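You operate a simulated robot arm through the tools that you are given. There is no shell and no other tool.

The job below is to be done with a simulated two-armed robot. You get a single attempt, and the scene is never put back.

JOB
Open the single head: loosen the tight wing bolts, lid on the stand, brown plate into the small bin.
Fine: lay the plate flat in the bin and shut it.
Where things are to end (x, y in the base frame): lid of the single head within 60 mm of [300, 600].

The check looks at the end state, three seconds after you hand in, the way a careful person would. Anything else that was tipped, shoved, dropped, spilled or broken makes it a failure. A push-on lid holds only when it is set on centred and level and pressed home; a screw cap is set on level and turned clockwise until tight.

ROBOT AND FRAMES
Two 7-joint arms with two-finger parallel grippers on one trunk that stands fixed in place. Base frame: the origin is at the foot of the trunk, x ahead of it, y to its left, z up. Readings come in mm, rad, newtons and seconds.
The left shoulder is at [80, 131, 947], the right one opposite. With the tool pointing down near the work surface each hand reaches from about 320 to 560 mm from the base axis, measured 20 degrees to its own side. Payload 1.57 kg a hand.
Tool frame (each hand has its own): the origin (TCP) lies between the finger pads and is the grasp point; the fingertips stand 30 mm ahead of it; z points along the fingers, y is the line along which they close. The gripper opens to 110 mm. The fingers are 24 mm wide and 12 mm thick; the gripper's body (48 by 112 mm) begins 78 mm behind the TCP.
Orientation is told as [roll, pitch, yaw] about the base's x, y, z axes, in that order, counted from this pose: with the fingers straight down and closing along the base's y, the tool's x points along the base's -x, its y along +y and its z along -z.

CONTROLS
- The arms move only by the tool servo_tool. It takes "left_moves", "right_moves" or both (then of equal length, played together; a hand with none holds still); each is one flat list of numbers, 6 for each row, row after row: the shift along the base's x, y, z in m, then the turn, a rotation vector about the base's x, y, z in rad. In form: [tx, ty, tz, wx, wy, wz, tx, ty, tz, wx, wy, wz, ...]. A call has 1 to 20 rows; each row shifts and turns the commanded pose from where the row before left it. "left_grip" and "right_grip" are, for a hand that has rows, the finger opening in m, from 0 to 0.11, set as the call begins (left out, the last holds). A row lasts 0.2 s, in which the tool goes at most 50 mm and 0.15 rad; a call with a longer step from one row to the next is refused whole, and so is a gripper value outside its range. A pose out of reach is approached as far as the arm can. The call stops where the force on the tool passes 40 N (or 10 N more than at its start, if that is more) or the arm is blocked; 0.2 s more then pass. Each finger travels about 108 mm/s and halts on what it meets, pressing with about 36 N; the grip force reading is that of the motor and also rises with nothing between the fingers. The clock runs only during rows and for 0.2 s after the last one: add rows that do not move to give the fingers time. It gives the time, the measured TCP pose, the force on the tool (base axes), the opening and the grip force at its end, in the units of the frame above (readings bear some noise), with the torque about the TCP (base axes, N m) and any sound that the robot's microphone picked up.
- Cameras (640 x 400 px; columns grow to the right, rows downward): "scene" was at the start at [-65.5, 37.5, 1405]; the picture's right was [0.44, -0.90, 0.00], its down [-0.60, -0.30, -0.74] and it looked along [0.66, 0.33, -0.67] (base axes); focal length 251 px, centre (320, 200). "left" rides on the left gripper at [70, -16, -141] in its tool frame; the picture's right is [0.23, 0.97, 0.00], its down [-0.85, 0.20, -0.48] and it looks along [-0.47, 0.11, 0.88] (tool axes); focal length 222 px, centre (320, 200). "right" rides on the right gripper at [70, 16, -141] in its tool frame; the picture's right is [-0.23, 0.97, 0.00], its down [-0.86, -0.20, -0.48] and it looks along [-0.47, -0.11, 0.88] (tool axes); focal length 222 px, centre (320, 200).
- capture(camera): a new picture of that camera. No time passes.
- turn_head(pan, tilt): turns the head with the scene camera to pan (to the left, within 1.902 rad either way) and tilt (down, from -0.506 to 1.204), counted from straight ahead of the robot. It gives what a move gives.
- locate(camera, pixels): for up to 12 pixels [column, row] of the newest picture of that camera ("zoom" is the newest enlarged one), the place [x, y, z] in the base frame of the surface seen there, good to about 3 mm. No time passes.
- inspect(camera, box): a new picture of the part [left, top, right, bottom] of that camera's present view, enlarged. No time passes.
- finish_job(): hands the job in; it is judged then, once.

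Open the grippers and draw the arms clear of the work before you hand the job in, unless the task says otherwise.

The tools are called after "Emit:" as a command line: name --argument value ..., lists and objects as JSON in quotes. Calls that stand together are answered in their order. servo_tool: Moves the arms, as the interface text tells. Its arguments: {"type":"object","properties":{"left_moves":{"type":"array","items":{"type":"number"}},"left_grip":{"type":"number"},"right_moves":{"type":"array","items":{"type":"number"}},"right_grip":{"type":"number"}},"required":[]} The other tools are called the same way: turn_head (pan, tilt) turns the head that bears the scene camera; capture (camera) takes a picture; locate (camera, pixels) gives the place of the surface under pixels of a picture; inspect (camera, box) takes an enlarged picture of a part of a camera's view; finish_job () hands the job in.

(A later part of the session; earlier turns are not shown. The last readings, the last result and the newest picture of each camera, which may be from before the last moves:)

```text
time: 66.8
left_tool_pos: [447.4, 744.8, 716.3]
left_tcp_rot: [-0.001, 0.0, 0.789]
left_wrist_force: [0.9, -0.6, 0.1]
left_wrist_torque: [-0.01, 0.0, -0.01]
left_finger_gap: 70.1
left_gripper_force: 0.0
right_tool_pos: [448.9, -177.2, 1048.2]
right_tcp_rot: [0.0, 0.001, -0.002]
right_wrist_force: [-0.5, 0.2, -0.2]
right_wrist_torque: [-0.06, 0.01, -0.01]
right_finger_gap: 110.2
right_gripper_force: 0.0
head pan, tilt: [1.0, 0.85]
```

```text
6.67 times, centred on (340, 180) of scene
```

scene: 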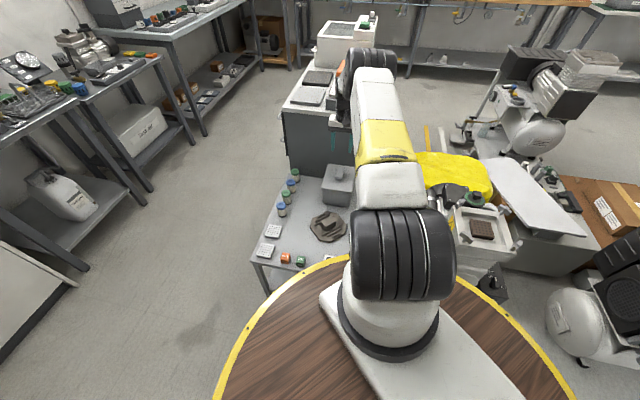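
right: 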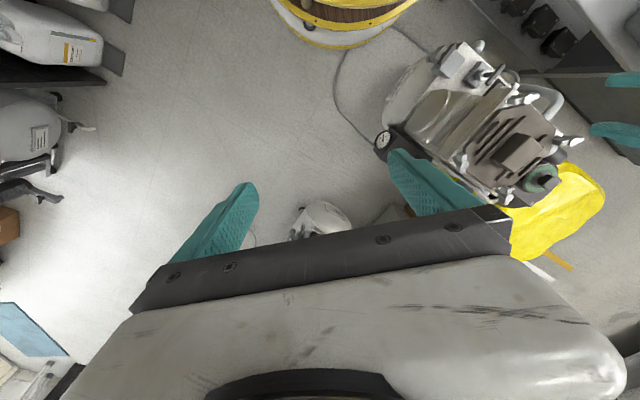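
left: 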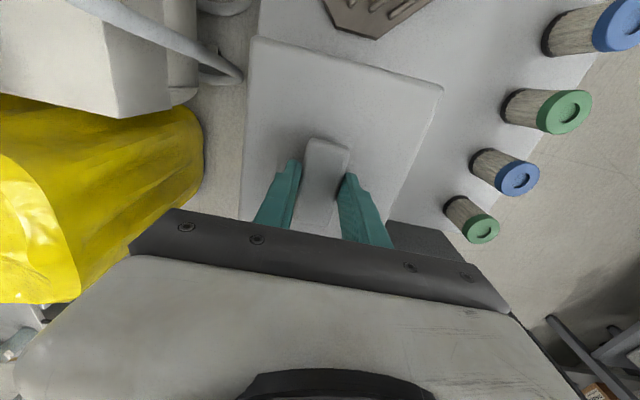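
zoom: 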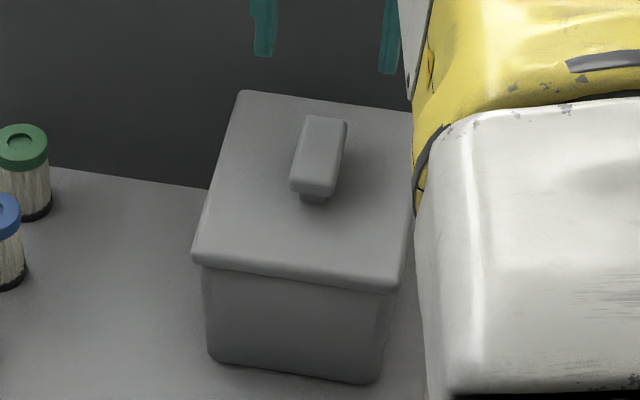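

The knob is a bar on a stem, ~61 mm along the hinge direction. I turn the hand to yaw -0.785 so the fingers close on the bar's two ends, letting it pivot as the lid swings.

Emit:
servo_tool --left_moves '[0, 0, 0, 0, 0, -0.1431, 0, 0, 0, 0, 0, -0.1431, 0, 0, 0, 0, 0, -0.1431, 0, 0, 0, 0, 0, -0.1431, 0, 0, 0, 0, 0, -0.1431, 0, 0, 0, 0, 0, -0.1431, 0, 0, 0, 0, 0, -0.1431, 0, 0, 0, 0, 0, -0.1431, 0, 0, 0, 0, 0, -0.1431, 0, 0, 0, 0, 0, -0.1431, 0, 0, 0, 0, 0, -0.1431, 0, 0, -0.03, 0, 0, 0, 0, 0, -0.03, 0, 0, 0, 0, 0, 0, 0, 0, 0]' --left_grip 0.085

Emit:
capture --camera "left"

Emit:
capture --camera "scene"

```text
time: 69.8
left_tool_pos: [446.3, 743.3, 654.8]
left_tcp_rot: [-0.001, -0.001, -0.787]
left_wrist_force: [0.0, 0.3, -0.2]
left_wrist_torque: [0.0, -0.02, -0.04]
left_finger_gap: 85.0
left_gripper_force: 0.1
right_tool_pos: [447.5, -177.2, 1047.3]
right_tcp_rot: [0.0, 0.0, -0.001]
right_wrist_force: [0.5, 0.2, 0.7]
right_wrist_torque: [0.02, 0.02, -0.01]
right_finger_gap: 109.9
right_gripper_force: 0.1
head pan, tilt: [1.0, 0.85]
```

```text
taken
```

left: 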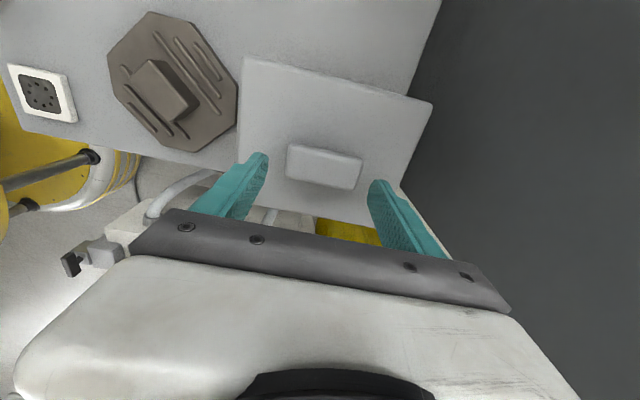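

```text
taken
```

scene: 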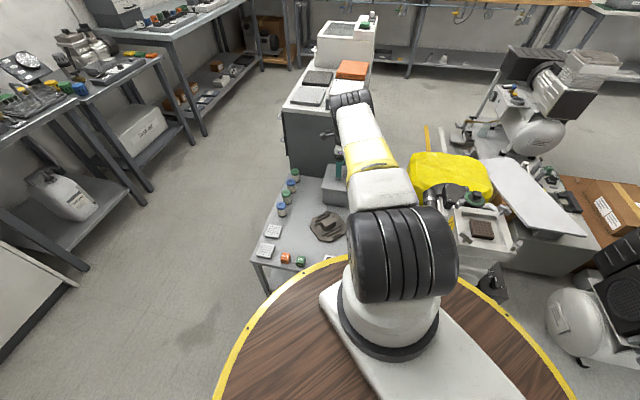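

The bar lies between the fingers (bar 288–362, fingertips 262 and 378). I lower to z≈613 and close on the bar's ends.

Emit:
servo_tool --left_moves '[0, 0.001, -0.02, 0, 0, 0, 0, 0.001, -0.014, 0, 0, 0, 0, 0, -0.007, 0, 0, 0, 0, 0, 0, 0, 0, 0]'

Emit:
servo_tool --left_moves '[0, 0, 0, 0, 0, 0, 0, 0, 0, 0, 0, 0, 0, 0, 0, 0, 0, 0]' --left_grip 0.0

Emit:
capture --camera "left"

```text
time: 70.8
left_tool_pos: [449.2, 745.6, 613.9]
left_tcp_rot: [0.0, -0.001, -0.785]
left_wrist_force: [0.8, -1.0, 0.9]
left_wrist_torque: [-0.02, 0.02, -0.02]
left_finger_gap: 85.0
left_gripper_force: 0.2
right_tool_pos: [447.9, -177.0, 1047.1]
right_tcp_rot: [-0.001, 0.001, -0.001]
right_wrist_force: [-0.5, -0.4, -0.6]
right_wrist_torque: [0.0, -0.01, 0.01]
right_finger_gap: 109.8
right_gripper_force: 0.0
head pan, tilt: [1.0, 0.85]
```

```text
time: 71.6
left_tool_pos: [448.3, 745.0, 613.7]
left_tcp_rot: [0.002, 0.001, -0.784]
left_wrist_force: [3.5, 2.5, -2.1]
left_wrist_torque: [0.39, -0.28, 0.06]
left_finger_gap: 69.7
left_gripper_force: 45.3
right_tool_pos: [447.9, -176.8, 1046.9]
right_tcp_rot: [0.001, 0.0, 0.001]
right_wrist_force: [-0.3, 0.1, 0.5]
right_wrist_torque: [-0.01, -0.02, 0.01]
right_finger_gap: 109.9
right_gripper_force: 0.0
head pan, tilt: [1.0, 0.85]
```

```text
taken
```

left: 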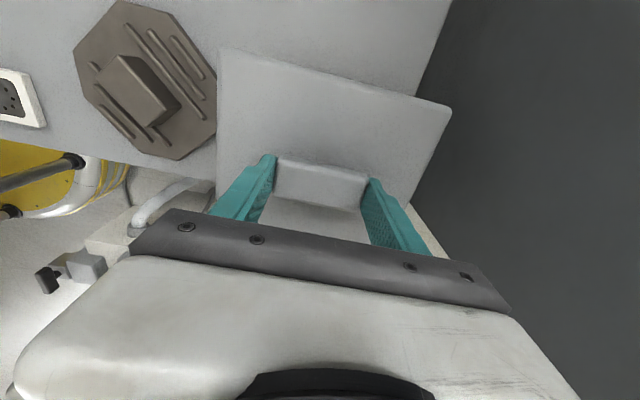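

The bar is held at its ends (gap 69.7). I lift along the expected arc by about 10° of lid swing and check the forces and picture.

Emit:
servo_tool --left_moves '[0.0016, -0.0016, 0.0035, 0, 0, 0, 0.0016, -0.0016, 0.0034, 0, 0, 0, 0.0016, -0.0016, 0.0032, 0, 0, 0]'

Emit:
capture --camera "left"

Emit:
inspect --camera "scene" --box '[300, 150, 370, 220]'

```text
time: 72.4
left_tool_pos: [452.1, 742.4, 623.2]
left_tcp_rot: [-0.003, -0.001, -0.787]
left_wrist_force: [4.9, 13.0, -16.8]
left_wrist_torque: [1.08, 0.82, 0.15]
left_finger_gap: 69.5
left_gripper_force: 45.2
right_tool_pos: [449.3, -177.3, 1047.6]
right_tcp_rot: [-0.001, 0.0, 0.0]
right_wrist_force: [-0.2, -0.6, 0.2]
right_wrist_torque: [0.0, -0.03, 0.02]
right_finger_gap: 110.1
right_gripper_force: 0.0
head pan, tilt: [1.0, 0.85]
```

```text
taken
```

left: 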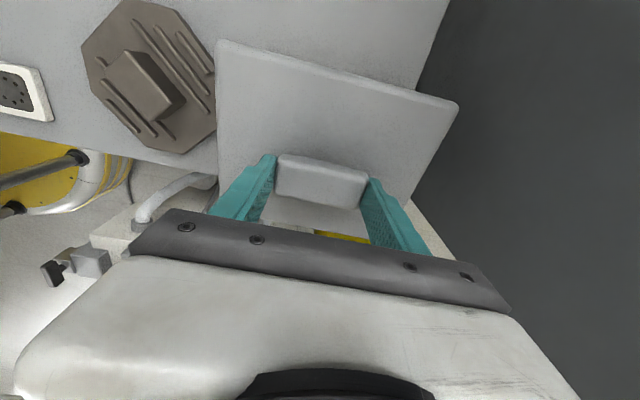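

```text
5.71 times, centred on (335, 185) of scene
```

zoom: 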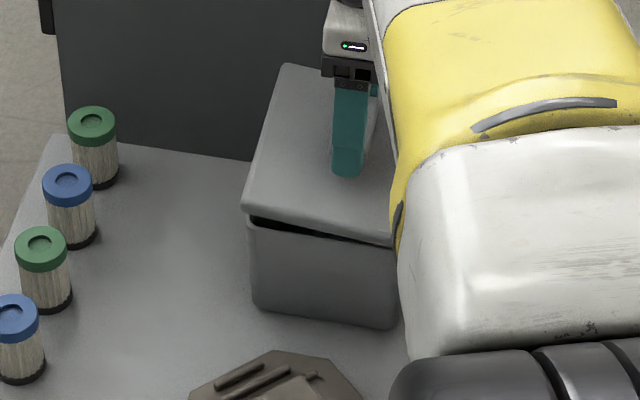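

The lid swings up about its machine-side edge as expected. I continue along the arc, tilting the hand with it (about 0.6 of the lid's rotation), for the next 20°.

Emit:
servo_tool --left_moves '[0.00346, -0.00346, 0.00425, 0.037, 0.037, 0, 0.00346, -0.00346, 0.00425, 0.037, 0.037, 0, 0.00392, -0.00392, 0.00345, 0.037, 0.037, 0, 0.00392, -0.00392, 0.00345, 0.037, 0.037, 0]'

Emit:
capture --camera "left"

Emit:
inspect --camera "scene" --box '[300, 150, 370, 220]'

```text
time: 73.4
left_tool_pos: [466.7, 727.9, 641.1]
left_tcp_rot: [-0.003, 0.212, -0.786]
left_wrist_force: [-10.5, 13.0, -4.3]
left_wrist_torque: [0.85, 1.23, 0.04]
left_finger_gap: 69.7
left_gripper_force: 45.5
right_tool_pos: [449.0, -175.6, 1048.1]
right_tcp_rot: [0.0, 0.0, 0.002]
right_wrist_force: [0.2, -0.3, -0.1]
right_wrist_torque: [-0.01, 0.0, 0.0]
right_finger_gap: 109.9
right_gripper_force: 0.1
head pan, tilt: [1.0, 0.85]
```

```text
taken
```

left: 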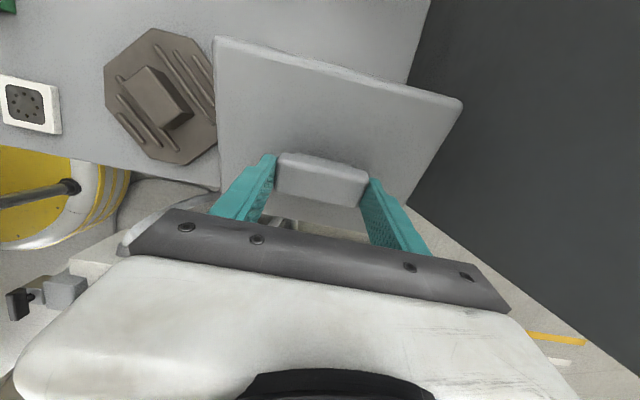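

```text
5.71 times, centred on (335, 185) of scene
```

zoom: 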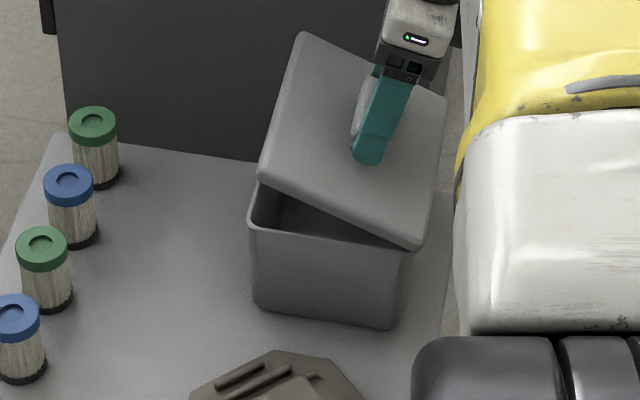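

The lid is opening cleanly (about 28°), forces are modest. I continue the arc for the next 20° with slightly less sideways motion.

Emit:
servo_tool --left_moves '[0.0038, -0.0038, 0.0028, 0.037, 0.037, 0, 0.0038, -0.0038, 0.0028, 0.037, 0.037, 0, 0.0042, -0.0042, 0.0018, 0.037, 0.037, 0, 0.0042, -0.0042, 0.0018, 0.037, 0.037, 0]'

Emit:
inspect --camera "scene" --box '[300, 150, 370, 220]'

```text
time: 74.4
left_tool_pos: [483.5, 712.8, 650.5]
left_tcp_rot: [-0.001, 0.42, -0.783]
left_wrist_force: [-16.8, 12.5, 11.7]
left_wrist_torque: [0.78, 1.35, -0.08]
left_finger_gap: 69.7
left_gripper_force: 45.1
right_tool_pos: [447.1, -176.6, 1047.8]
right_tcp_rot: [0.001, -0.001, 0.0]
right_wrist_force: [-1.5, 0.9, -0.8]
right_wrist_torque: [-0.01, -0.02, -0.01]
right_finger_gap: 109.8
right_gripper_force: 0.2
head pan, tilt: [1.0, 0.85]
```

```text
5.71 times, centred on (335, 185) of scene
```

zoom: 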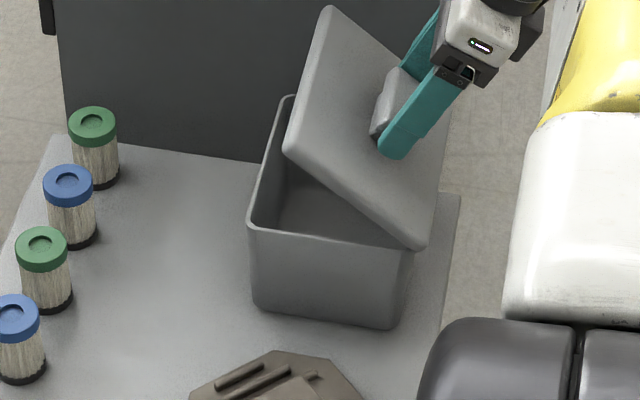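

The lid is at about 50°. I continue for another 20°.

Emit:
servo_tool --left_moves '[0.0046, -0.0046, 0.0008, 0.037, 0.037, 0, 0.0046, -0.0046, 0.0006, 0.037, 0.037, 0, 0.0046, -0.0046, -0.0004, 0.037, 0.037, 0, 0.0046, -0.0046, -0.0006, 0.037, 0.037, 0]'

Emit:
inspect --camera "scene" --box '[300, 150, 370, 220]'

Emit:
capture --camera "left"

```text
time: 75.4
left_tool_pos: [503.5, 691.3, 650.2]
left_tcp_rot: [-0.001, 0.628, -0.786]
left_wrist_force: [-20.2, -3.8, 27.6]
left_wrist_torque: [0.71, 0.83, -0.15]
left_finger_gap: 69.7
left_gripper_force: 44.8
right_tool_pos: [446.8, -177.9, 1048.5]
right_tcp_rot: [-0.001, -0.001, 0.0]
right_wrist_force: [0.6, 0.2, 0.3]
right_wrist_torque: [-0.03, -0.04, -0.01]
right_finger_gap: 109.9
right_gripper_force: 0.1
head pan, tilt: [1.0, 0.85]
```

```text
5.71 times, centred on (335, 185) of scene
```

zoom: 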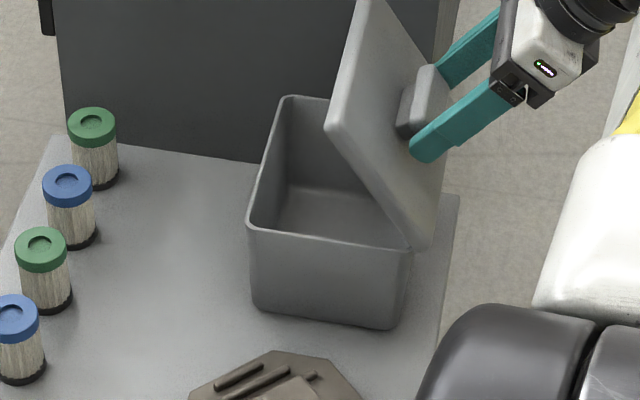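

```text
taken
```

left: 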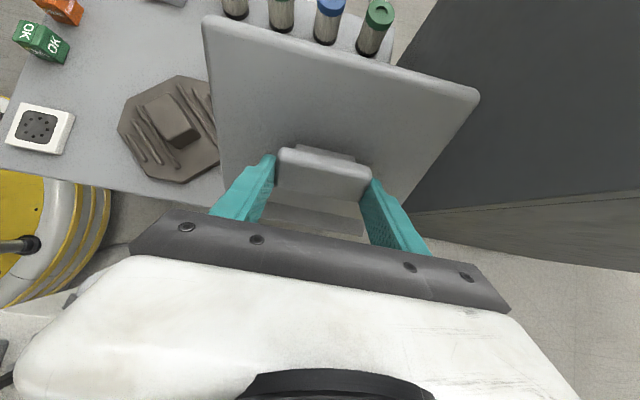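

The lid is at about 70°; the +27 N vertical force says I'm a bit low, so I go on with less descent and a small correction along the hinge.

Emit:
servo_tool --left_moves '[0.0041, -0.0049, 0.0005, 0.037, 0.037, 0, 0.0041, -0.0049, -0.0005, 0.037, 0.037, 0, 0.0038, -0.0046, -0.0015, 0.037, 0.037, 0, 0.0038, -0.0046, -0.002, 0.037, 0.037, 0]'

Emit:
inspect --camera "scene" --box '[300, 140, 380, 220]'

```text
time: 76.4
left_tool_pos: [521.3, 673.7, 645.1]
left_tcp_rot: [0.004, 0.835, -0.788]
left_wrist_force: [9.3, 34.1, -9.2]
left_wrist_torque: [0.91, 0.75, -0.51]
left_finger_gap: 69.7
left_gripper_force: 45.2
right_tool_pos: [448.4, -176.6, 1047.4]
right_tcp_rot: [-0.001, 0.001, -0.001]
right_wrist_force: [0.5, -0.4, -0.1]
right_wrist_torque: [0.02, -0.01, 0.02]
right_finger_gap: 110.1
right_gripper_force: 0.0
head pan, tilt: [1.0, 0.85]
```

```text
5.00 times, centred on (340, 180) of scene
```

zoom: 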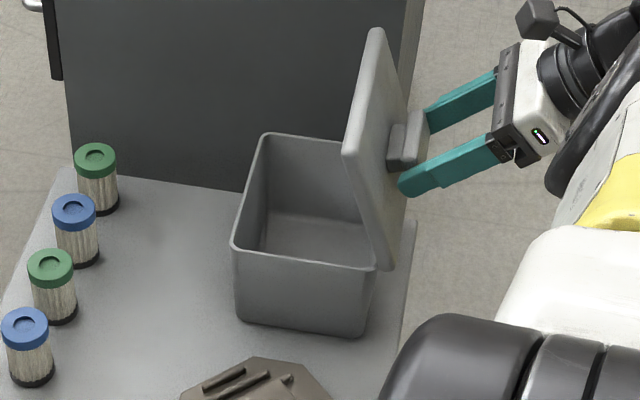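

The lid is near upright. I correct back along the hinge and continue past vertical in small steps.

Emit:
servo_tool --left_moves '[0.0048, -0.003, -0.0018, 0.037, 0.037, 0, 0.0046, -0.0034, -0.0025, 0.037, 0.037, 0]'

Emit:
servo_tool --left_moves '[0.0038, -0.0036, -0.003, 0.037, 0.037, 0, 0.0036, -0.0036, -0.003, 0.037, 0.037, 0]'

Emit:
inspect --camera "scene" --box '[300, 140, 380, 220]'

Emit:
capture --camera "left"

```text
time: 76.7
left_tool_pos: [522.1, 673.0, 645.4]
left_tcp_rot: [0.011, 0.842, -0.788]
left_wrist_force: [9.1, 19.0, -13.9]
left_wrist_torque: [-0.5, 0.64, 0.21]
left_finger_gap: 69.5
left_gripper_force: 45.0
left hand out of reach, approached as far as the arm can: row 1
right_tool_pos: [449.6, -177.5, 1046.5]
right_tcp_rot: [-0.002, 0.002, 0.001]
right_wrist_force: [0.4, 0.8, -0.6]
right_wrist_torque: [0.0, -0.02, -0.01]
right_finger_gap: 110.1
right_gripper_force: 0.0
head pan, tilt: [1.0, 0.85]
stopped in row 1 (left hand): the force on the tool passed its limit at 53 N (the readings are from after the stop); the commanded pose is now the measured one
```

```text
time: 77.0
left_tool_pos: [522.8, 673.4, 645.1]
left_tcp_rot: [0.017, 0.857, -0.789]
left_wrist_force: [9.9, 14.8, -13.8]
left_wrist_torque: [-0.5, 0.31, -0.35]
left_finger_gap: 69.5
left_gripper_force: 45.1
left hand out of reach, approached as far as the arm can: row 1
right_tool_pos: [448.2, -176.0, 1046.9]
right_tcp_rot: [-0.002, 0.003, -0.001]
right_wrist_force: [1.4, 0.3, 0.8]
right_wrist_torque: [0.03, 0.01, 0.01]
right_finger_gap: 110.1
right_gripper_force: 0.0
head pan, tilt: [1.0, 0.85]
stopped in row 1 (left hand): the force on the tool passed its limit at 52 N (the readings are from after the stop); the commanded pose is now the measured one
```

```text
5.00 times, centred on (340, 180) of scene
```

zoom: 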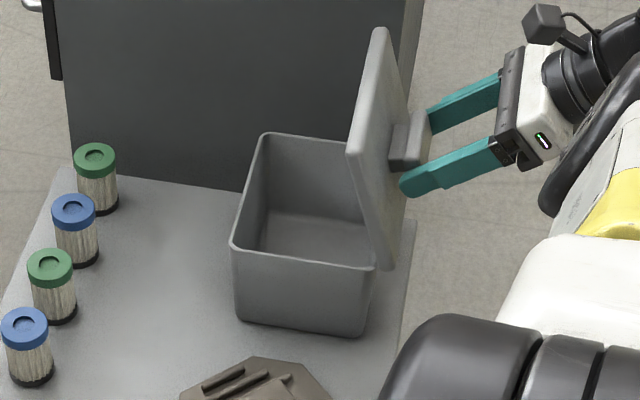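

```text
taken
```

left: 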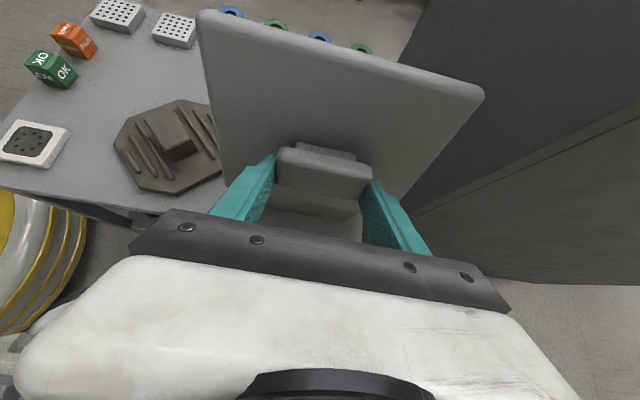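

The arm ran out of reach with further tilt (hand at ~49° tilt, lid at ~90°). I continue the last part of the swing while un-tilting the hand a little.

Emit:
servo_tool --left_moves '[0.0018, -0.0012, -0.001, -0.037, -0.037, 0, 0.002, -0.0016, -0.0014, -0.037, -0.037, 0, 0.0022, -0.002, -0.0018, -0.037, -0.037, 0]'

Emit:
inspect --camera "scene" --box '[300, 140, 380, 220]'

```text
time: 77.8
left_tool_pos: [526.9, 668.1, 642.2]
left_tcp_rot: [0.001, 0.744, -0.785]
left_wrist_force: [-10.3, -7.7, 10.7]
left_wrist_torque: [-0.24, 0.88, 0.74]
left_finger_gap: 69.6
left_gripper_force: 45.0
left hand out of reach, approached as far as the arm can: row 2, 3
right_tool_pos: [447.5, -177.8, 1047.8]
right_tcp_rot: [-0.001, 0.0, 0.0]
right_wrist_force: [0.5, -0.2, -0.2]
right_wrist_torque: [-0.01, -0.02, -0.01]
right_finger_gap: 110.3
right_gripper_force: 0.1
head pan, tilt: [1.0, 0.85]
stopped in row 3 (left hand): the force on the tool passed its limit at 46 N (the readings are from after the stop); the commanded pose is now the measured one
```

```text
5.00 times, centred on (340, 180) of scene
```

zoom: 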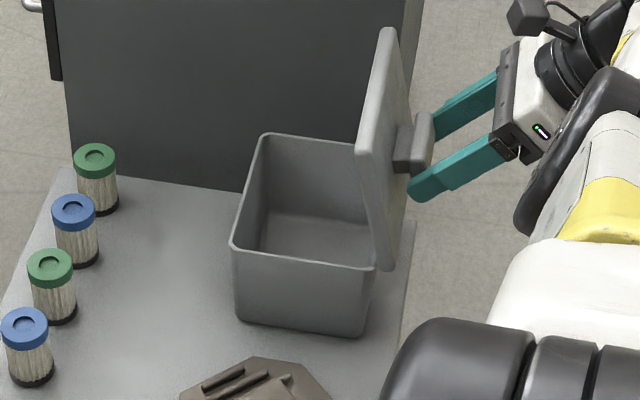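

The lid is past vertical (about 97°). I try a few mm more toward a stop while un-tilting further.

Emit:
servo_tool --left_moves '[0.0012, -0.0015, -0.0013, -0.035, -0.035, 0, 0.0012, -0.0015, -0.0015, -0.035, -0.035, 0, 0.0012, -0.0015, -0.0015, -0.035, -0.035, 0]'

Emit:
inspect --camera "scene" --box '[300, 140, 380, 220]'

Emit:
capture --camera "left"

```text
time: 78.1
left_tool_pos: [526.7, 668.7, 642.4]
left_tcp_rot: [-0.006, 0.72, -0.783]
left_wrist_force: [-7.7, -10.8, 11.6]
left_wrist_torque: [0.3, 0.16, 0.49]
left_finger_gap: 69.4
left_gripper_force: 45.1
left hand out of reach, approached as far as the arm can: row 1
right_tool_pos: [446.4, -178.0, 1047.1]
right_tcp_rot: [0.0, 0.0, 0.002]
right_wrist_force: [-0.2, -0.8, 0.4]
right_wrist_torque: [0.02, 0.0, -0.02]
right_finger_gap: 109.9
right_gripper_force: 0.0
head pan, tilt: [1.0, 0.85]
stopped in row 1 (left hand): the force on the tool passed its limit at 54 N (the readings are from after the stop); the commanded pose is now the measured one
```

```text
5.00 times, centred on (340, 180) of scene
```

zoom: 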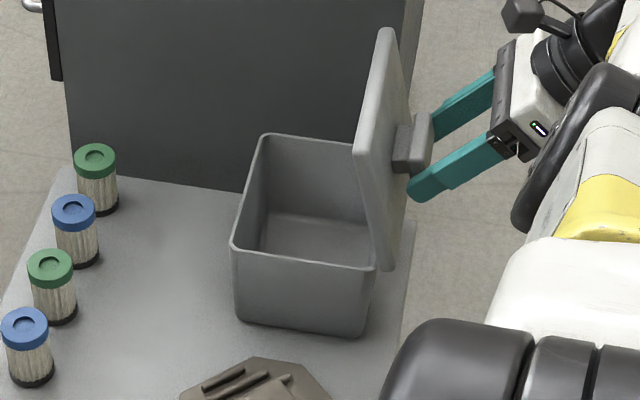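

```text
taken
```

left: 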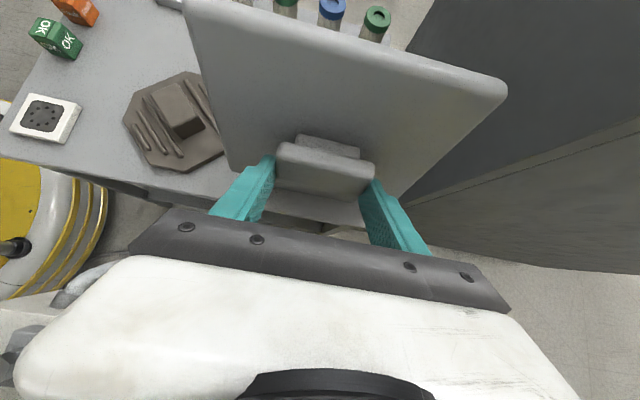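

I measure the lid's present angle from points on its outer face before letting go.

Emit:
locate --camera "left" --pixels '[[230, 30], [350, 55], [470, 90], [245, 100], [430, 130], [240, 150], [400, 170], [300, 165], [350, 175], [350, 220], [300, 215]]'

```text
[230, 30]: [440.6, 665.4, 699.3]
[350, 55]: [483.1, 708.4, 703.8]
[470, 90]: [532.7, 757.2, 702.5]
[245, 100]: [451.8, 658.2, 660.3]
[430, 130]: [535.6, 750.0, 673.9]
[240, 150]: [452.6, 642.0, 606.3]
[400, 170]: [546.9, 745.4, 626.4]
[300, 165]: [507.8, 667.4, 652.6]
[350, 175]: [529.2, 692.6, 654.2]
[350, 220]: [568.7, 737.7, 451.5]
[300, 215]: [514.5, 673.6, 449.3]
```

The face points show the lid is really only at ~75° (face leaning from v≈134 at z 606 to v≈159 at z 701), so the bar has slid toward the finger edge because the true hinge lies lower and further out. I first try reducing the grip force by commanding an opening just under the bar length, to let it slide and pivot more easily.

Emit:
servo_tool --left_moves '[0, 0, 0, 0, 0, 0]' --left_grip 0.066

```text
time: 78.5
left_tool_pos: [526.2, 669.2, 642.6]
left_tcp_rot: [-0.009, 0.718, -0.784]
left_wrist_force: [-12.9, -16.2, 17.3]
left_wrist_torque: [0.37, 0.24, 0.72]
left_finger_gap: 69.3
left_gripper_force: 45.5
right_tool_pos: [446.9, -177.7, 1047.0]
right_tcp_rot: [0.0, 0.0, -0.001]
right_wrist_force: [0.4, -0.1, 0.2]
right_wrist_torque: [0.02, 0.01, -0.01]
right_finger_gap: 110.0
right_gripper_force: 0.1
head pan, tilt: [1.0, 0.85]
```

Still full force. I try an opening only 0.3 mm under the measured gap.

Emit:
servo_tool --left_moves '[0, 0, 0, 0, 0, 0]' --left_grip 0.0685

Emit:
servo_tool --left_moves '[0, 0, 0, 0, 0, 0]' --left_grip 0.0692

```text
time: 78.9
left_tool_pos: [526.5, 669.0, 640.1]
left_tcp_rot: [-0.006, 0.718, -0.785]
left_wrist_force: [-3.2, -3.4, -1.7]
left_wrist_torque: [0.03, -0.1, 0.03]
left_finger_gap: 72.1
left_gripper_force: 1.8
right_tool_pos: [447.7, -178.0, 1046.5]
right_tcp_rot: [0.0, 0.001, -0.002]
right_wrist_force: [0.9, 0.1, 0.4]
right_wrist_torque: [0.0, 0.0, -0.01]
right_finger_gap: 109.9
right_gripper_force: 0.1
head pan, tilt: [1.0, 0.85]
```

```text
time: 79.3
left_tool_pos: [526.8, 669.4, 641.8]
left_tcp_rot: [-0.004, 0.717, -0.784]
left_wrist_force: [-3.4, -2.1, -1.3]
left_wrist_torque: [0.07, -0.08, 0.0]
left_finger_gap: 72.1
left_gripper_force: 2.2
right_tool_pos: [446.8, -177.2, 1047.2]
right_tcp_rot: [0.001, -0.001, -0.001]
right_wrist_force: [-0.2, -0.3, -0.6]
right_wrist_torque: [0.01, 0.03, 0.0]
right_finger_gap: 109.7
right_gripper_force: 0.1
head pan, tilt: [1.0, 0.85]
```

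The gap is now 72.1 mm with only 2 N grip. I look at where the lid is.

Emit:
capture --camera "left"

Emit:
inspect --camera "scene" --box '[300, 140, 380, 220]'

Emit:
locate --camera "left" --pixels '[[230, 30], [350, 55], [470, 90], [245, 100], [430, 130], [240, 150], [400, 170], [300, 165], [350, 175], [300, 145], [350, 150]]'

```text
taken
```

left: 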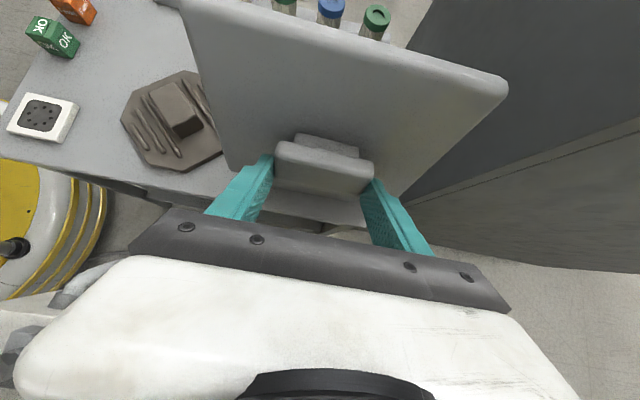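

```text
5.00 times, centred on (340, 180) of scene
```

zoom: 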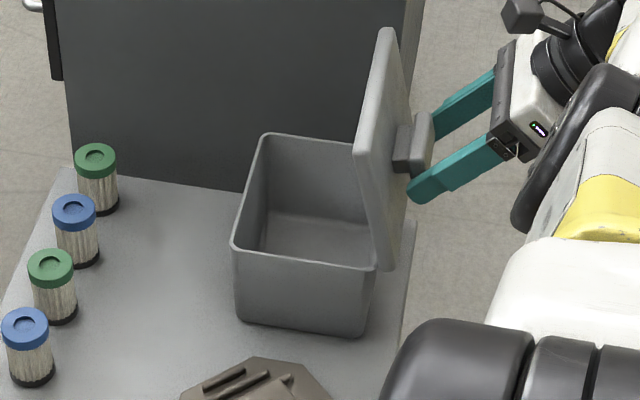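

```text
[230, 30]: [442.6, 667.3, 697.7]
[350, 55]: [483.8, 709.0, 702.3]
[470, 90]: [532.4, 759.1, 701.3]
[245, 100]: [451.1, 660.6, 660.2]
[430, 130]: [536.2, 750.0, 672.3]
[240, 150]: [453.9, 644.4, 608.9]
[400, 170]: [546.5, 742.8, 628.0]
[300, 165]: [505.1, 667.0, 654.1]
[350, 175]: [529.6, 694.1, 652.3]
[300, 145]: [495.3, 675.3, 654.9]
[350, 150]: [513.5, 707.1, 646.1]
```

The lid still stands at ~75° with the bar at the finger edge. I re-grip firmly and continue along the corrected arc (hinge about v=135, z=568), un-tilting the hand 0.1 rad per 5° of lid swing.

Emit:
servo_tool --left_moves '[0, 0, 0, 0, 0, 0, 0, 0, 0, 0, 0, 0]' --left_grip 0.0

Emit:
servo_tool --left_moves '[0.00247, -0.00247, 0.0006, -0.0354, -0.0354, 0, 0.00247, -0.00247, 0.0006, -0.0354, -0.0354, 0]'

Emit:
capture --camera "left"

Emit:
locate --camera "left" --pixels '[[230, 30], [350, 55], [470, 90], [245, 100], [430, 130], [240, 150], [400, 170], [300, 165], [350, 175]]'

```text
time: 79.9
left_tool_pos: [525.5, 670.1, 641.1]
left_tcp_rot: [-0.008, 0.717, -0.786]
left_wrist_force: [-9.7, -10.1, 0.0]
left_wrist_torque: [0.2, -0.25, 0.13]
left_finger_gap: 69.5
left_gripper_force: 45.2
right_tool_pos: [447.5, -178.6, 1047.3]
right_tcp_rot: [0.001, 0.001, 0.003]
right_wrist_force: [0.1, -0.1, 0.5]
right_wrist_torque: [-0.02, 0.03, 0.02]
right_finger_gap: 110.3
right_gripper_force: 0.1
head pan, tilt: [1.0, 0.85]
```

```text
time: 80.4
left_tool_pos: [525.8, 671.1, 640.6]
left_tcp_rot: [-0.021, 0.67, -0.779]
left_wrist_force: [-11.6, -8.2, 9.8]
left_wrist_torque: [0.82, -0.06, 0.1]
left_finger_gap: 69.8
left_gripper_force: 44.8
left hand out of reach, approached as far as the arm can: row 1
right_tool_pos: [446.7, -178.6, 1047.3]
right_tcp_rot: [-0.001, 0.0, -0.001]
right_wrist_force: [0.2, 0.2, -0.1]
right_wrist_torque: [-0.05, 0.03, -0.03]
right_finger_gap: 110.0
right_gripper_force: 0.0
head pan, tilt: [1.0, 0.85]
stopped in row 2 (left hand): the force on the tool passed its limit at 43 N (the readings are from after the stop); the commanded pose is now the measured one
```

```text
taken
```

left: 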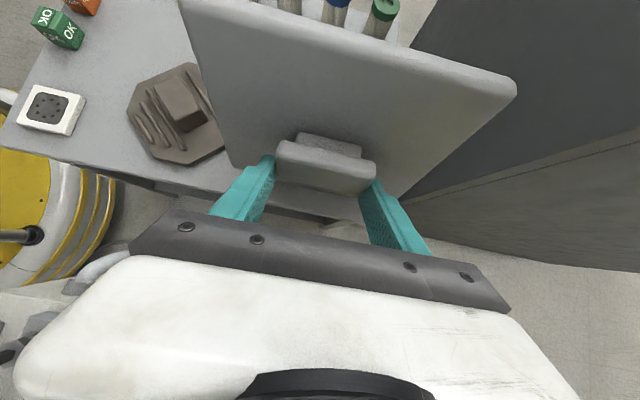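

```text
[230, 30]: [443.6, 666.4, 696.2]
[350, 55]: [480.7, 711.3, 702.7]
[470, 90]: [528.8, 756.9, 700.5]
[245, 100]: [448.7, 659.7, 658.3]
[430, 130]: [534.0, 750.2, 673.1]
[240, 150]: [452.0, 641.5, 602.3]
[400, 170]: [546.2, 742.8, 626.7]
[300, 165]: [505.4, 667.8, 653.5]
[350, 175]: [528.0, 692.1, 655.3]
```

The lid won't move further and the force limit trips at once, so it is at its end stop (~75°). It also stayed when the grip was nearly slack, so I open just a little and see whether it stays by itself.

Emit:
servo_tool --left_moves '[0, 0, 0, 0, 0, 0, 0, 0, 0, 0, 0, 0]' --left_grip 0.074

Emit:
capture --camera "left"

Emit:
locate --camera "left" --pixels '[[230, 30], [350, 55], [470, 90], [245, 100], [430, 130], [240, 150], [400, 170], [300, 165], [350, 175]]'

```text
time: 81.0
left_tool_pos: [527.4, 669.9, 640.6]
left_tcp_rot: [-0.019, 0.669, -0.783]
left_wrist_force: [-0.1, -0.1, -1.0]
left_wrist_torque: [0.01, -0.01, 0.01]
left_finger_gap: 74.2
left_gripper_force: 0.1
right_tool_pos: [448.7, -177.3, 1047.4]
right_tcp_rot: [0.0, -0.001, 0.002]
right_wrist_force: [-0.8, 0.0, 0.0]
right_wrist_torque: [-0.02, 0.0, -0.01]
right_finger_gap: 110.2
right_gripper_force: 0.0
head pan, tilt: [1.0, 0.85]
```

```text
taken
```

left: 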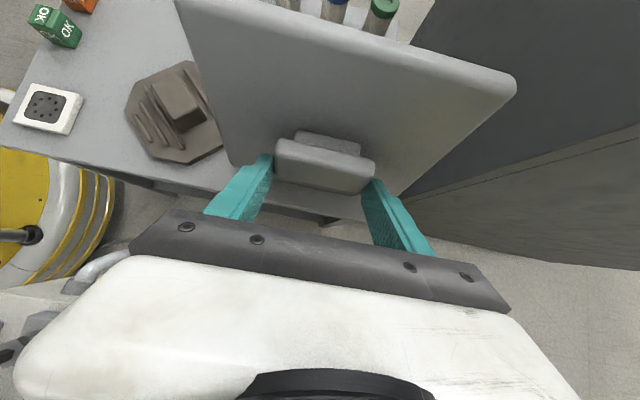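

```text
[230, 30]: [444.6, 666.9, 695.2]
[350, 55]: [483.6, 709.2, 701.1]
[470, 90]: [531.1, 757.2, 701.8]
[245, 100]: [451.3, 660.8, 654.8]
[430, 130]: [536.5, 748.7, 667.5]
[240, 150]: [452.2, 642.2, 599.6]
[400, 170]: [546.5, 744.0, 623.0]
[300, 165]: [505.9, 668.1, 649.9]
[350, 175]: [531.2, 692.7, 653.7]
```

The hand is free (zero force) and the lid stays open by itself. I open a little more, back out along the finger direction, and rise.

Emit:
servo_tool --left_moves '[0, 0, 0, 0, 0, 0, 0.0088, -0.0088, 0.0156, 0, 0, 0, 0.0132, -0.0132, 0.0234, 0, 0, 0, 0.0132, -0.0132, 0.0234, 0, 0, 0, 0, 0, 0.04, 0, 0, 0, 0, 0, 0.04, 0, 0, 0]' --left_grip 0.09

Emit:
capture --camera "left"

Emit:
inspect --camera "scene" --box '[290, 130, 390, 230]'

```text
time: 82.4
left_tool_pos: [585.9, 647.8, 776.2]
left_tcp_rot: [-0.023, 0.668, -0.786]
left_wrist_force: [0.3, 0.1, -0.2]
left_wrist_torque: [-0.01, 0.01, -0.01]
left_finger_gap: 90.0
left_gripper_force: 0.1
left hand out of reach, approached as far as the arm can: row 3, 5, 6
right_tool_pos: [448.5, -177.0, 1047.3]
right_tcp_rot: [0.0, 0.001, 0.001]
right_wrist_force: [-0.3, 0.4, -0.3]
right_wrist_torque: [-0.04, 0.02, -0.01]
right_finger_gap: 110.0
right_gripper_force: 0.0
head pan, tilt: [1.0, 0.85]
```

```text
taken
```

left: 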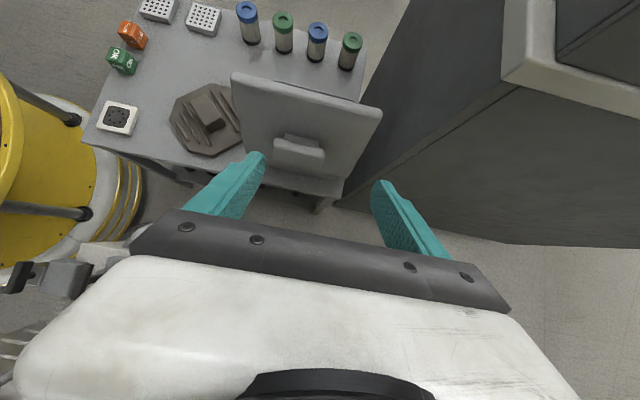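

```text
4.00 times, centred on (340, 180) of scene
```

zoom: 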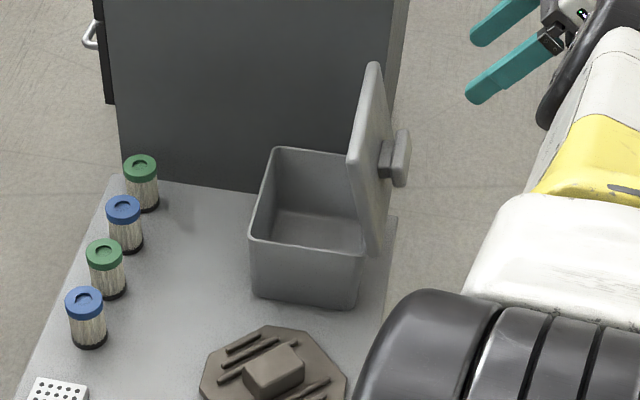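

The lid stays up. I measure the bin's rim and floor from this zoomed view.

Emit:
locate --camera "zoom" --pixels '[[254, 238], [358, 253], [277, 151], [340, 156], [290, 225], [320, 235], [310, 215], [335, 225], [300, 180], [305, 246], [262, 195], [372, 200]]'

Emit:
inspect --camera "scene" --box '[340, 150, 400, 210]'

```text
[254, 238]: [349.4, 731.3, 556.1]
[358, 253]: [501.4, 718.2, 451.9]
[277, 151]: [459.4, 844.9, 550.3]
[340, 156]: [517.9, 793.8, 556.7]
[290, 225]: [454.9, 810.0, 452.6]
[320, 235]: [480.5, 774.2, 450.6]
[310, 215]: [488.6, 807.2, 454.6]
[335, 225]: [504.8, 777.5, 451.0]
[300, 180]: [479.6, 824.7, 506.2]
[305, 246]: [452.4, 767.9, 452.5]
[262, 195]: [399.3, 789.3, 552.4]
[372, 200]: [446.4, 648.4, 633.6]
```

```text
6.67 times, centred on (370, 180) of scene
```

zoom: 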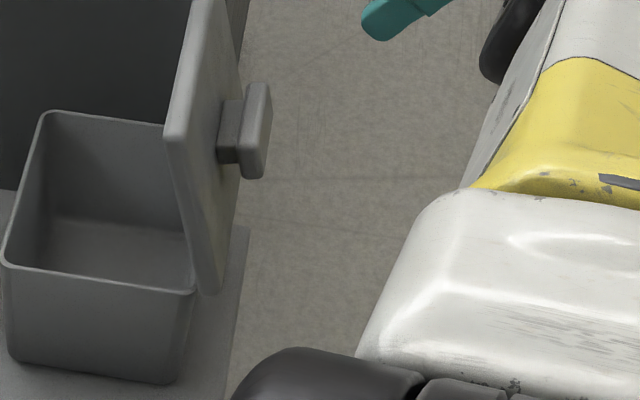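

Bin: rim z≈556, floor z≈452, inside about u 768–923, v 154–268 (u,v along/across the bench). Now I raise and un-tilt the hand, and travel back above the open head for the plate.

Emit:
servo_tool --left_moves '[0, 0, 0.03, -0.0945, -0.0945, 0, 0, 0, 0.03, -0.0945, -0.0945, 0, 0, -0.01, 0.03, -0.0945, -0.0945, 0, 0, -0.02, 0.03, -0.0945, -0.0945, 0, 0, -0.03, 0.03, -0.0945, -0.0945, 0, 0, -0.042, 0, 0, 0, 0, 0, -0.042, 0, 0, 0, 0, 0, -0.042, 0, 0, 0, 0, 0, -0.042, 0, 0, 0, 0, 0, -0.042, 0, 0, 0, 0, 0, -0.042, 0, 0, 0, 0, 0, -0.042, 0, 0, 0, 0, 0, -0.042, 0, 0, 0, 0, 0, -0.04, 0, 0, 0, 0, 0, -0.03, 0, 0, 0, 0, 0, 0, 0, 0, 0]' --left_grip 0.074

Emit:
capture --camera "left"

Emit:
inspect --camera "scene" --box '[290, 130, 390, 230]'

```text
refused: moves must hold 6 numbers for each row
```

```text
taken
```

left: 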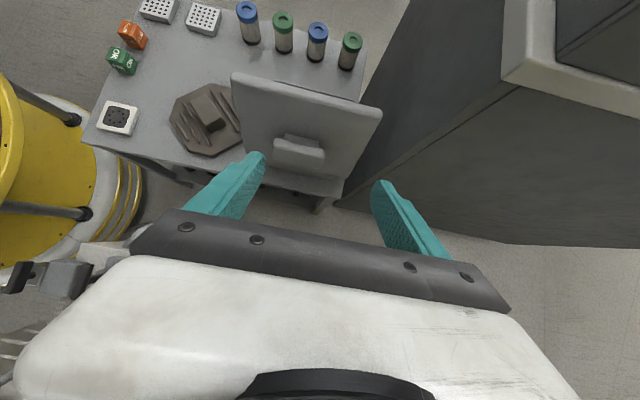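

```text
4.00 times, centred on (340, 180) of scene
```

zoom: 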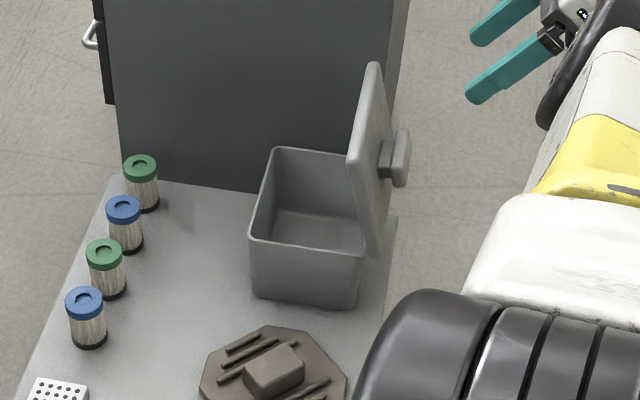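

The move list was malformed and was refused, nothing moved. I send it again in a tidy form: first the rise and un-tilt.

Emit:
servo_tool --left_moves '[0, 0, 0.03, -0.0945, -0.0945, 0, 0, 0, 0.03, -0.0945, -0.0945, 0, 0, 0, 0.03, -0.0945, -0.0945, 0, 0, 0, 0.03, -0.0945, -0.0945, 0, 0, 0, 0.03, -0.0945, -0.0945, 0, 0, 0, 0, 0, 0, 0]' --left_grip 0.074

Emit:
capture --camera "left"

```text
time: 83.8
left_tool_pos: [605.3, 663.1, 924.8]
left_tcp_rot: [-0.022, -0.003, -0.782]
left_wrist_force: [0.1, -0.5, -0.3]
left_wrist_torque: [-0.02, -0.01, 0.02]
left_finger_gap: 74.3
left_gripper_force: 0.0
left hand out of reach, approached as far as the arm can: row 1, 2, 3
right_tool_pos: [447.5, -178.2, 1047.1]
right_tcp_rot: [0.001, 0.0, 0.0]
right_wrist_force: [0.8, -0.4, -0.7]
right_wrist_torque: [-0.02, 0.02, 0.01]
right_finger_gap: 110.2
right_gripper_force: 0.1
head pan, tilt: [1.0, 0.85]
```

```text
taken
```

left: 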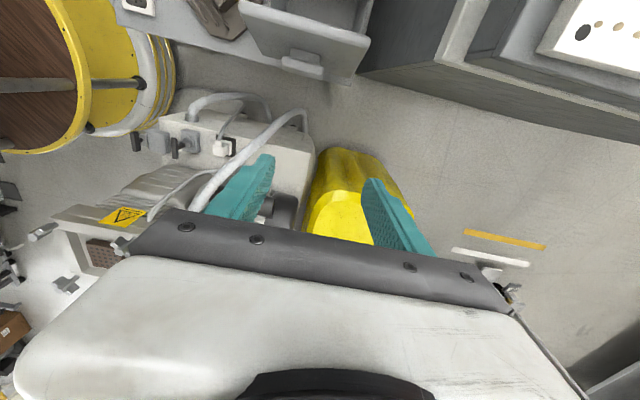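

The hand is level again. I now travel over the head at z≈900.

Emit:
servo_tool --left_moves '[-0.002, -0.0408, -0.002, 0.016, -0.016, 0, -0.002, -0.0408, -0.002, 0, 0, 0, -0.002, -0.0408, -0.002, 0, 0, 0, -0.002, -0.0408, -0.002, 0, 0, 0, -0.002, -0.0408, -0.002, 0, 0, 0, -0.002, -0.0408, -0.002, 0, 0, 0, -0.002, -0.0408, -0.002, 0, 0, 0, -0.002, -0.0408, -0.002, 0, 0, 0, -0.002, -0.0408, -0.002, 0, 0, 0, -0.002, -0.0408, -0.002, 0, 0, 0, -0.002, -0.0408, -0.002, 0, 0, 0, -0.001, -0.0408, -0.002, 0, 0, 0, 0, 0, 0, 0, 0, 0]'

Emit:
capture --camera "left"

Emit:
turn_head --pan 0.7 --tilt 0.85

Emit:
capture --camera "scene"

```text
time: 86.6
left_tool_pos: [801.8, 303.3, 926.6]
left_tcp_rot: [0.0, 0.003, -0.784]
left_wrist_force: [0.2, -0.2, -0.1]
left_wrist_torque: [0.0, 0.0, 0.01]
left_finger_gap: 73.7
left_gripper_force: 0.1
left hand out of reach, approached as far as the arm can: row 1, 2, 3, 4, 5, 6, 7, 8, 9, 10, 11, 12
right_tool_pos: [448.2, -175.5, 1047.8]
right_tcp_rot: [0.001, 0.001, 0.0]
right_wrist_force: [0.2, 0.4, 0.6]
right_wrist_torque: [0.01, 0.0, -0.03]
right_finger_gap: 110.0
right_gripper_force: 0.0
head pan, tilt: [1.0, 0.85]
```

```text
taken
```

left: 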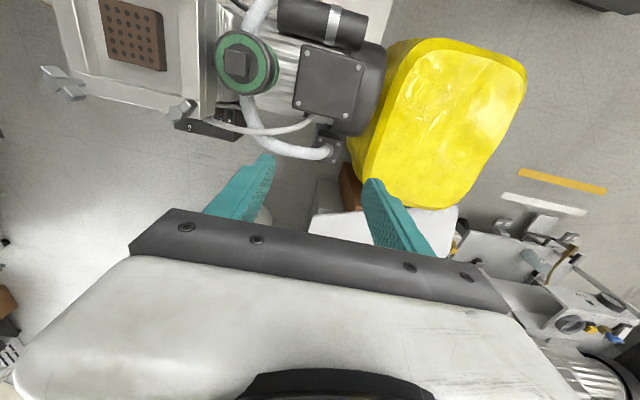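

```text
time: 87.4
left_tool_pos: [801.0, 303.3, 927.4]
left_tcp_rot: [0.001, 0.002, -0.784]
left_wrist_force: [0.4, 0.4, -0.2]
left_wrist_torque: [-0.01, 0.0, -0.04]
left_finger_gap: 74.2
left_gripper_force: 0.1
right_tool_pos: [448.4, -177.4, 1047.8]
right_tcp_rot: [0.0, 0.001, -0.001]
right_wrist_force: [-0.8, 0.2, -0.5]
right_wrist_torque: [0.02, -0.02, 0.01]
right_finger_gap: 110.0
right_gripper_force: 0.1
head pan, tilt: [0.7, 0.85]
```

```text
taken
```

scene: 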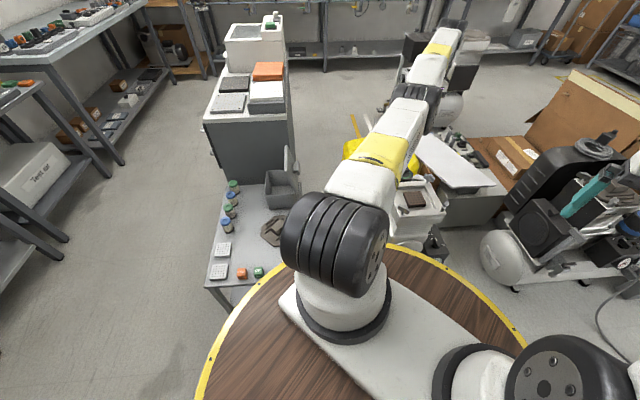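

The hand is not where I commanded: it reads (801,303,927) with "out of reach" on all rows, so the arm has been in an awkward stretched posture. I send a still row to see where it settles.

Emit:
servo_tool --left_moves '[0, 0, 0, 0, 0, 0, 0, 0, 0, 0, 0, 0]'

```text
time: 88.0
left_tool_pos: [801.4, 303.6, 927.4]
left_tcp_rot: [0.001, 0.001, -0.785]
left_wrist_force: [-0.2, -0.1, 0.2]
left_wrist_torque: [-0.02, 0.0, 0.02]
left_finger_gap: 74.1
left_gripper_force: 0.0
right_tool_pos: [448.1, -177.6, 1047.5]
right_tcp_rot: [-0.002, 0.001, -0.001]
right_wrist_force: [1.2, 0.4, -0.5]
right_wrist_torque: [-0.04, 0.02, -0.01]
right_finger_gap: 110.3
right_gripper_force: 0.0
head pan, tilt: [0.7, 0.85]
```

No reach warning while still. I test a small inward move toward the robot to bend the elbow again.

Emit:
servo_tool --left_moves '[-0.03, -0.008, 0, 0, 0, 0, -0.03, -0.008, 0, 0, 0, 0, 0, 0, 0, 0, 0, 0]'

Emit:
capture --camera "scene"

```text
time: 88.8
left_tool_pos: [803.1, 304.1, 927.3]
left_tcp_rot: [0.0, 0.003, -0.783]
left_wrist_force: [0.5, -0.4, 0.3]
left_wrist_torque: [-0.04, -0.03, 0.01]
left_finger_gap: 73.9
left_gripper_force: 0.1
left hand out of reach, approached as far as the arm can: row 1, 2
right_tool_pos: [448.5, -177.4, 1046.7]
right_tcp_rot: [0.001, 0.0, 0.0]
right_wrist_force: [-0.6, 0.5, -0.6]
right_wrist_torque: [-0.01, -0.01, 0.0]
right_finger_gap: 109.9
right_gripper_force: 0.1
head pan, tilt: [0.7, 0.85]
```

```text
taken
```

scene: 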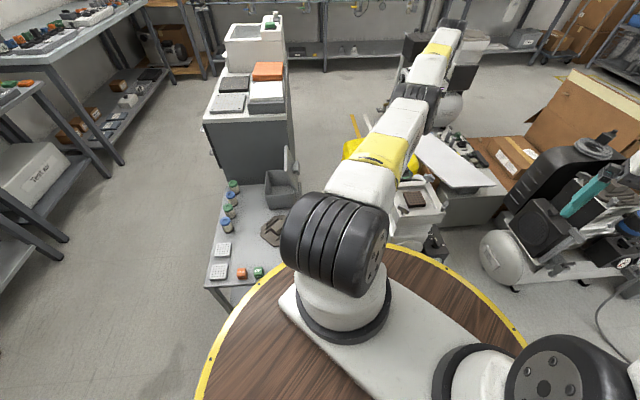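

The inward move is not followed: the arm is stretched straight (elbow singular). I try a downward/sideways move to see how the arm responds.

Emit:
servo_tool --left_moves '[-0.02, 0, -0.04, 0, 0, 0, -0.02, 0, -0.04, 0, 0, 0, 0, 0, 0, 0, 0, 0]'

```text
time: 89.6
left_tool_pos: [803.6, 312.4, 853.5]
left_tcp_rot: [0.001, 0.001, -0.784]
left_wrist_force: [-1.2, -0.4, 0.3]
left_wrist_torque: [-0.04, 0.03, -0.02]
left_finger_gap: 74.2
left_gripper_force: 0.0
left hand out of reach, approached as far as the arm can: row 1, 2
right_tool_pos: [449.4, -177.1, 1047.2]
right_tcp_rot: [0.0, -0.001, 0.0]
right_wrist_force: [0.6, 0.2, -1.1]
right_wrist_torque: [-0.01, -0.01, 0.01]
right_finger_gap: 110.2
right_gripper_force: 0.0
head pan, tilt: [0.7, 0.85]
```

The hand dropped but stayed at full stretch. I try turning the hand's yaw back toward 0 in place to free whichever wrist joint blocks the elbow from bending.

Emit:
servo_tool --left_moves '[0, 0, 0, 0, 0, 0.14, 0, 0, 0, 0, 0, 0.14, 0, 0, 0, 0, 0, 0.14, 0, 0, 0, 0, 0, 0.14, -0.02, -0.005, 0, 0, 0, 0.14, -0.03, -0.008, 0, 0, 0, 0.08]'

Emit:
capture --camera "scene"

Emit:
capture --camera "right"

```text
time: 91.0
left_tool_pos: [804.9, 310.0, 851.3]
left_tcp_rot: [0.0, 0.003, -0.001]
left_wrist_force: [-0.9, 0.5, 0.0]
left_wrist_torque: [0.01, 0.02, -0.01]
left_finger_gap: 74.1
left_gripper_force: 0.0
left hand out of reach, approached as far as the arm can: row 5, 6
right_tool_pos: [447.2, -176.6, 1046.5]
right_tcp_rot: [-0.001, 0.002, 0.0]
right_wrist_force: [0.4, 0.6, -0.6]
right_wrist_torque: [-0.01, 0.02, 0.03]
right_finger_gap: 109.9
right_gripper_force: 0.0
head pan, tilt: [0.7, 0.85]
```

```text
taken
```

scene: 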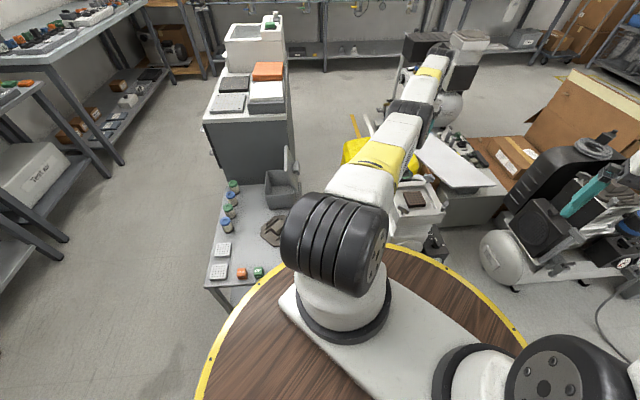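

```text
taken
```

right: 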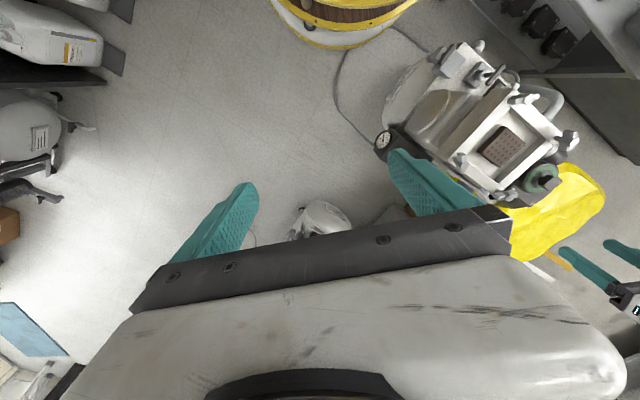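

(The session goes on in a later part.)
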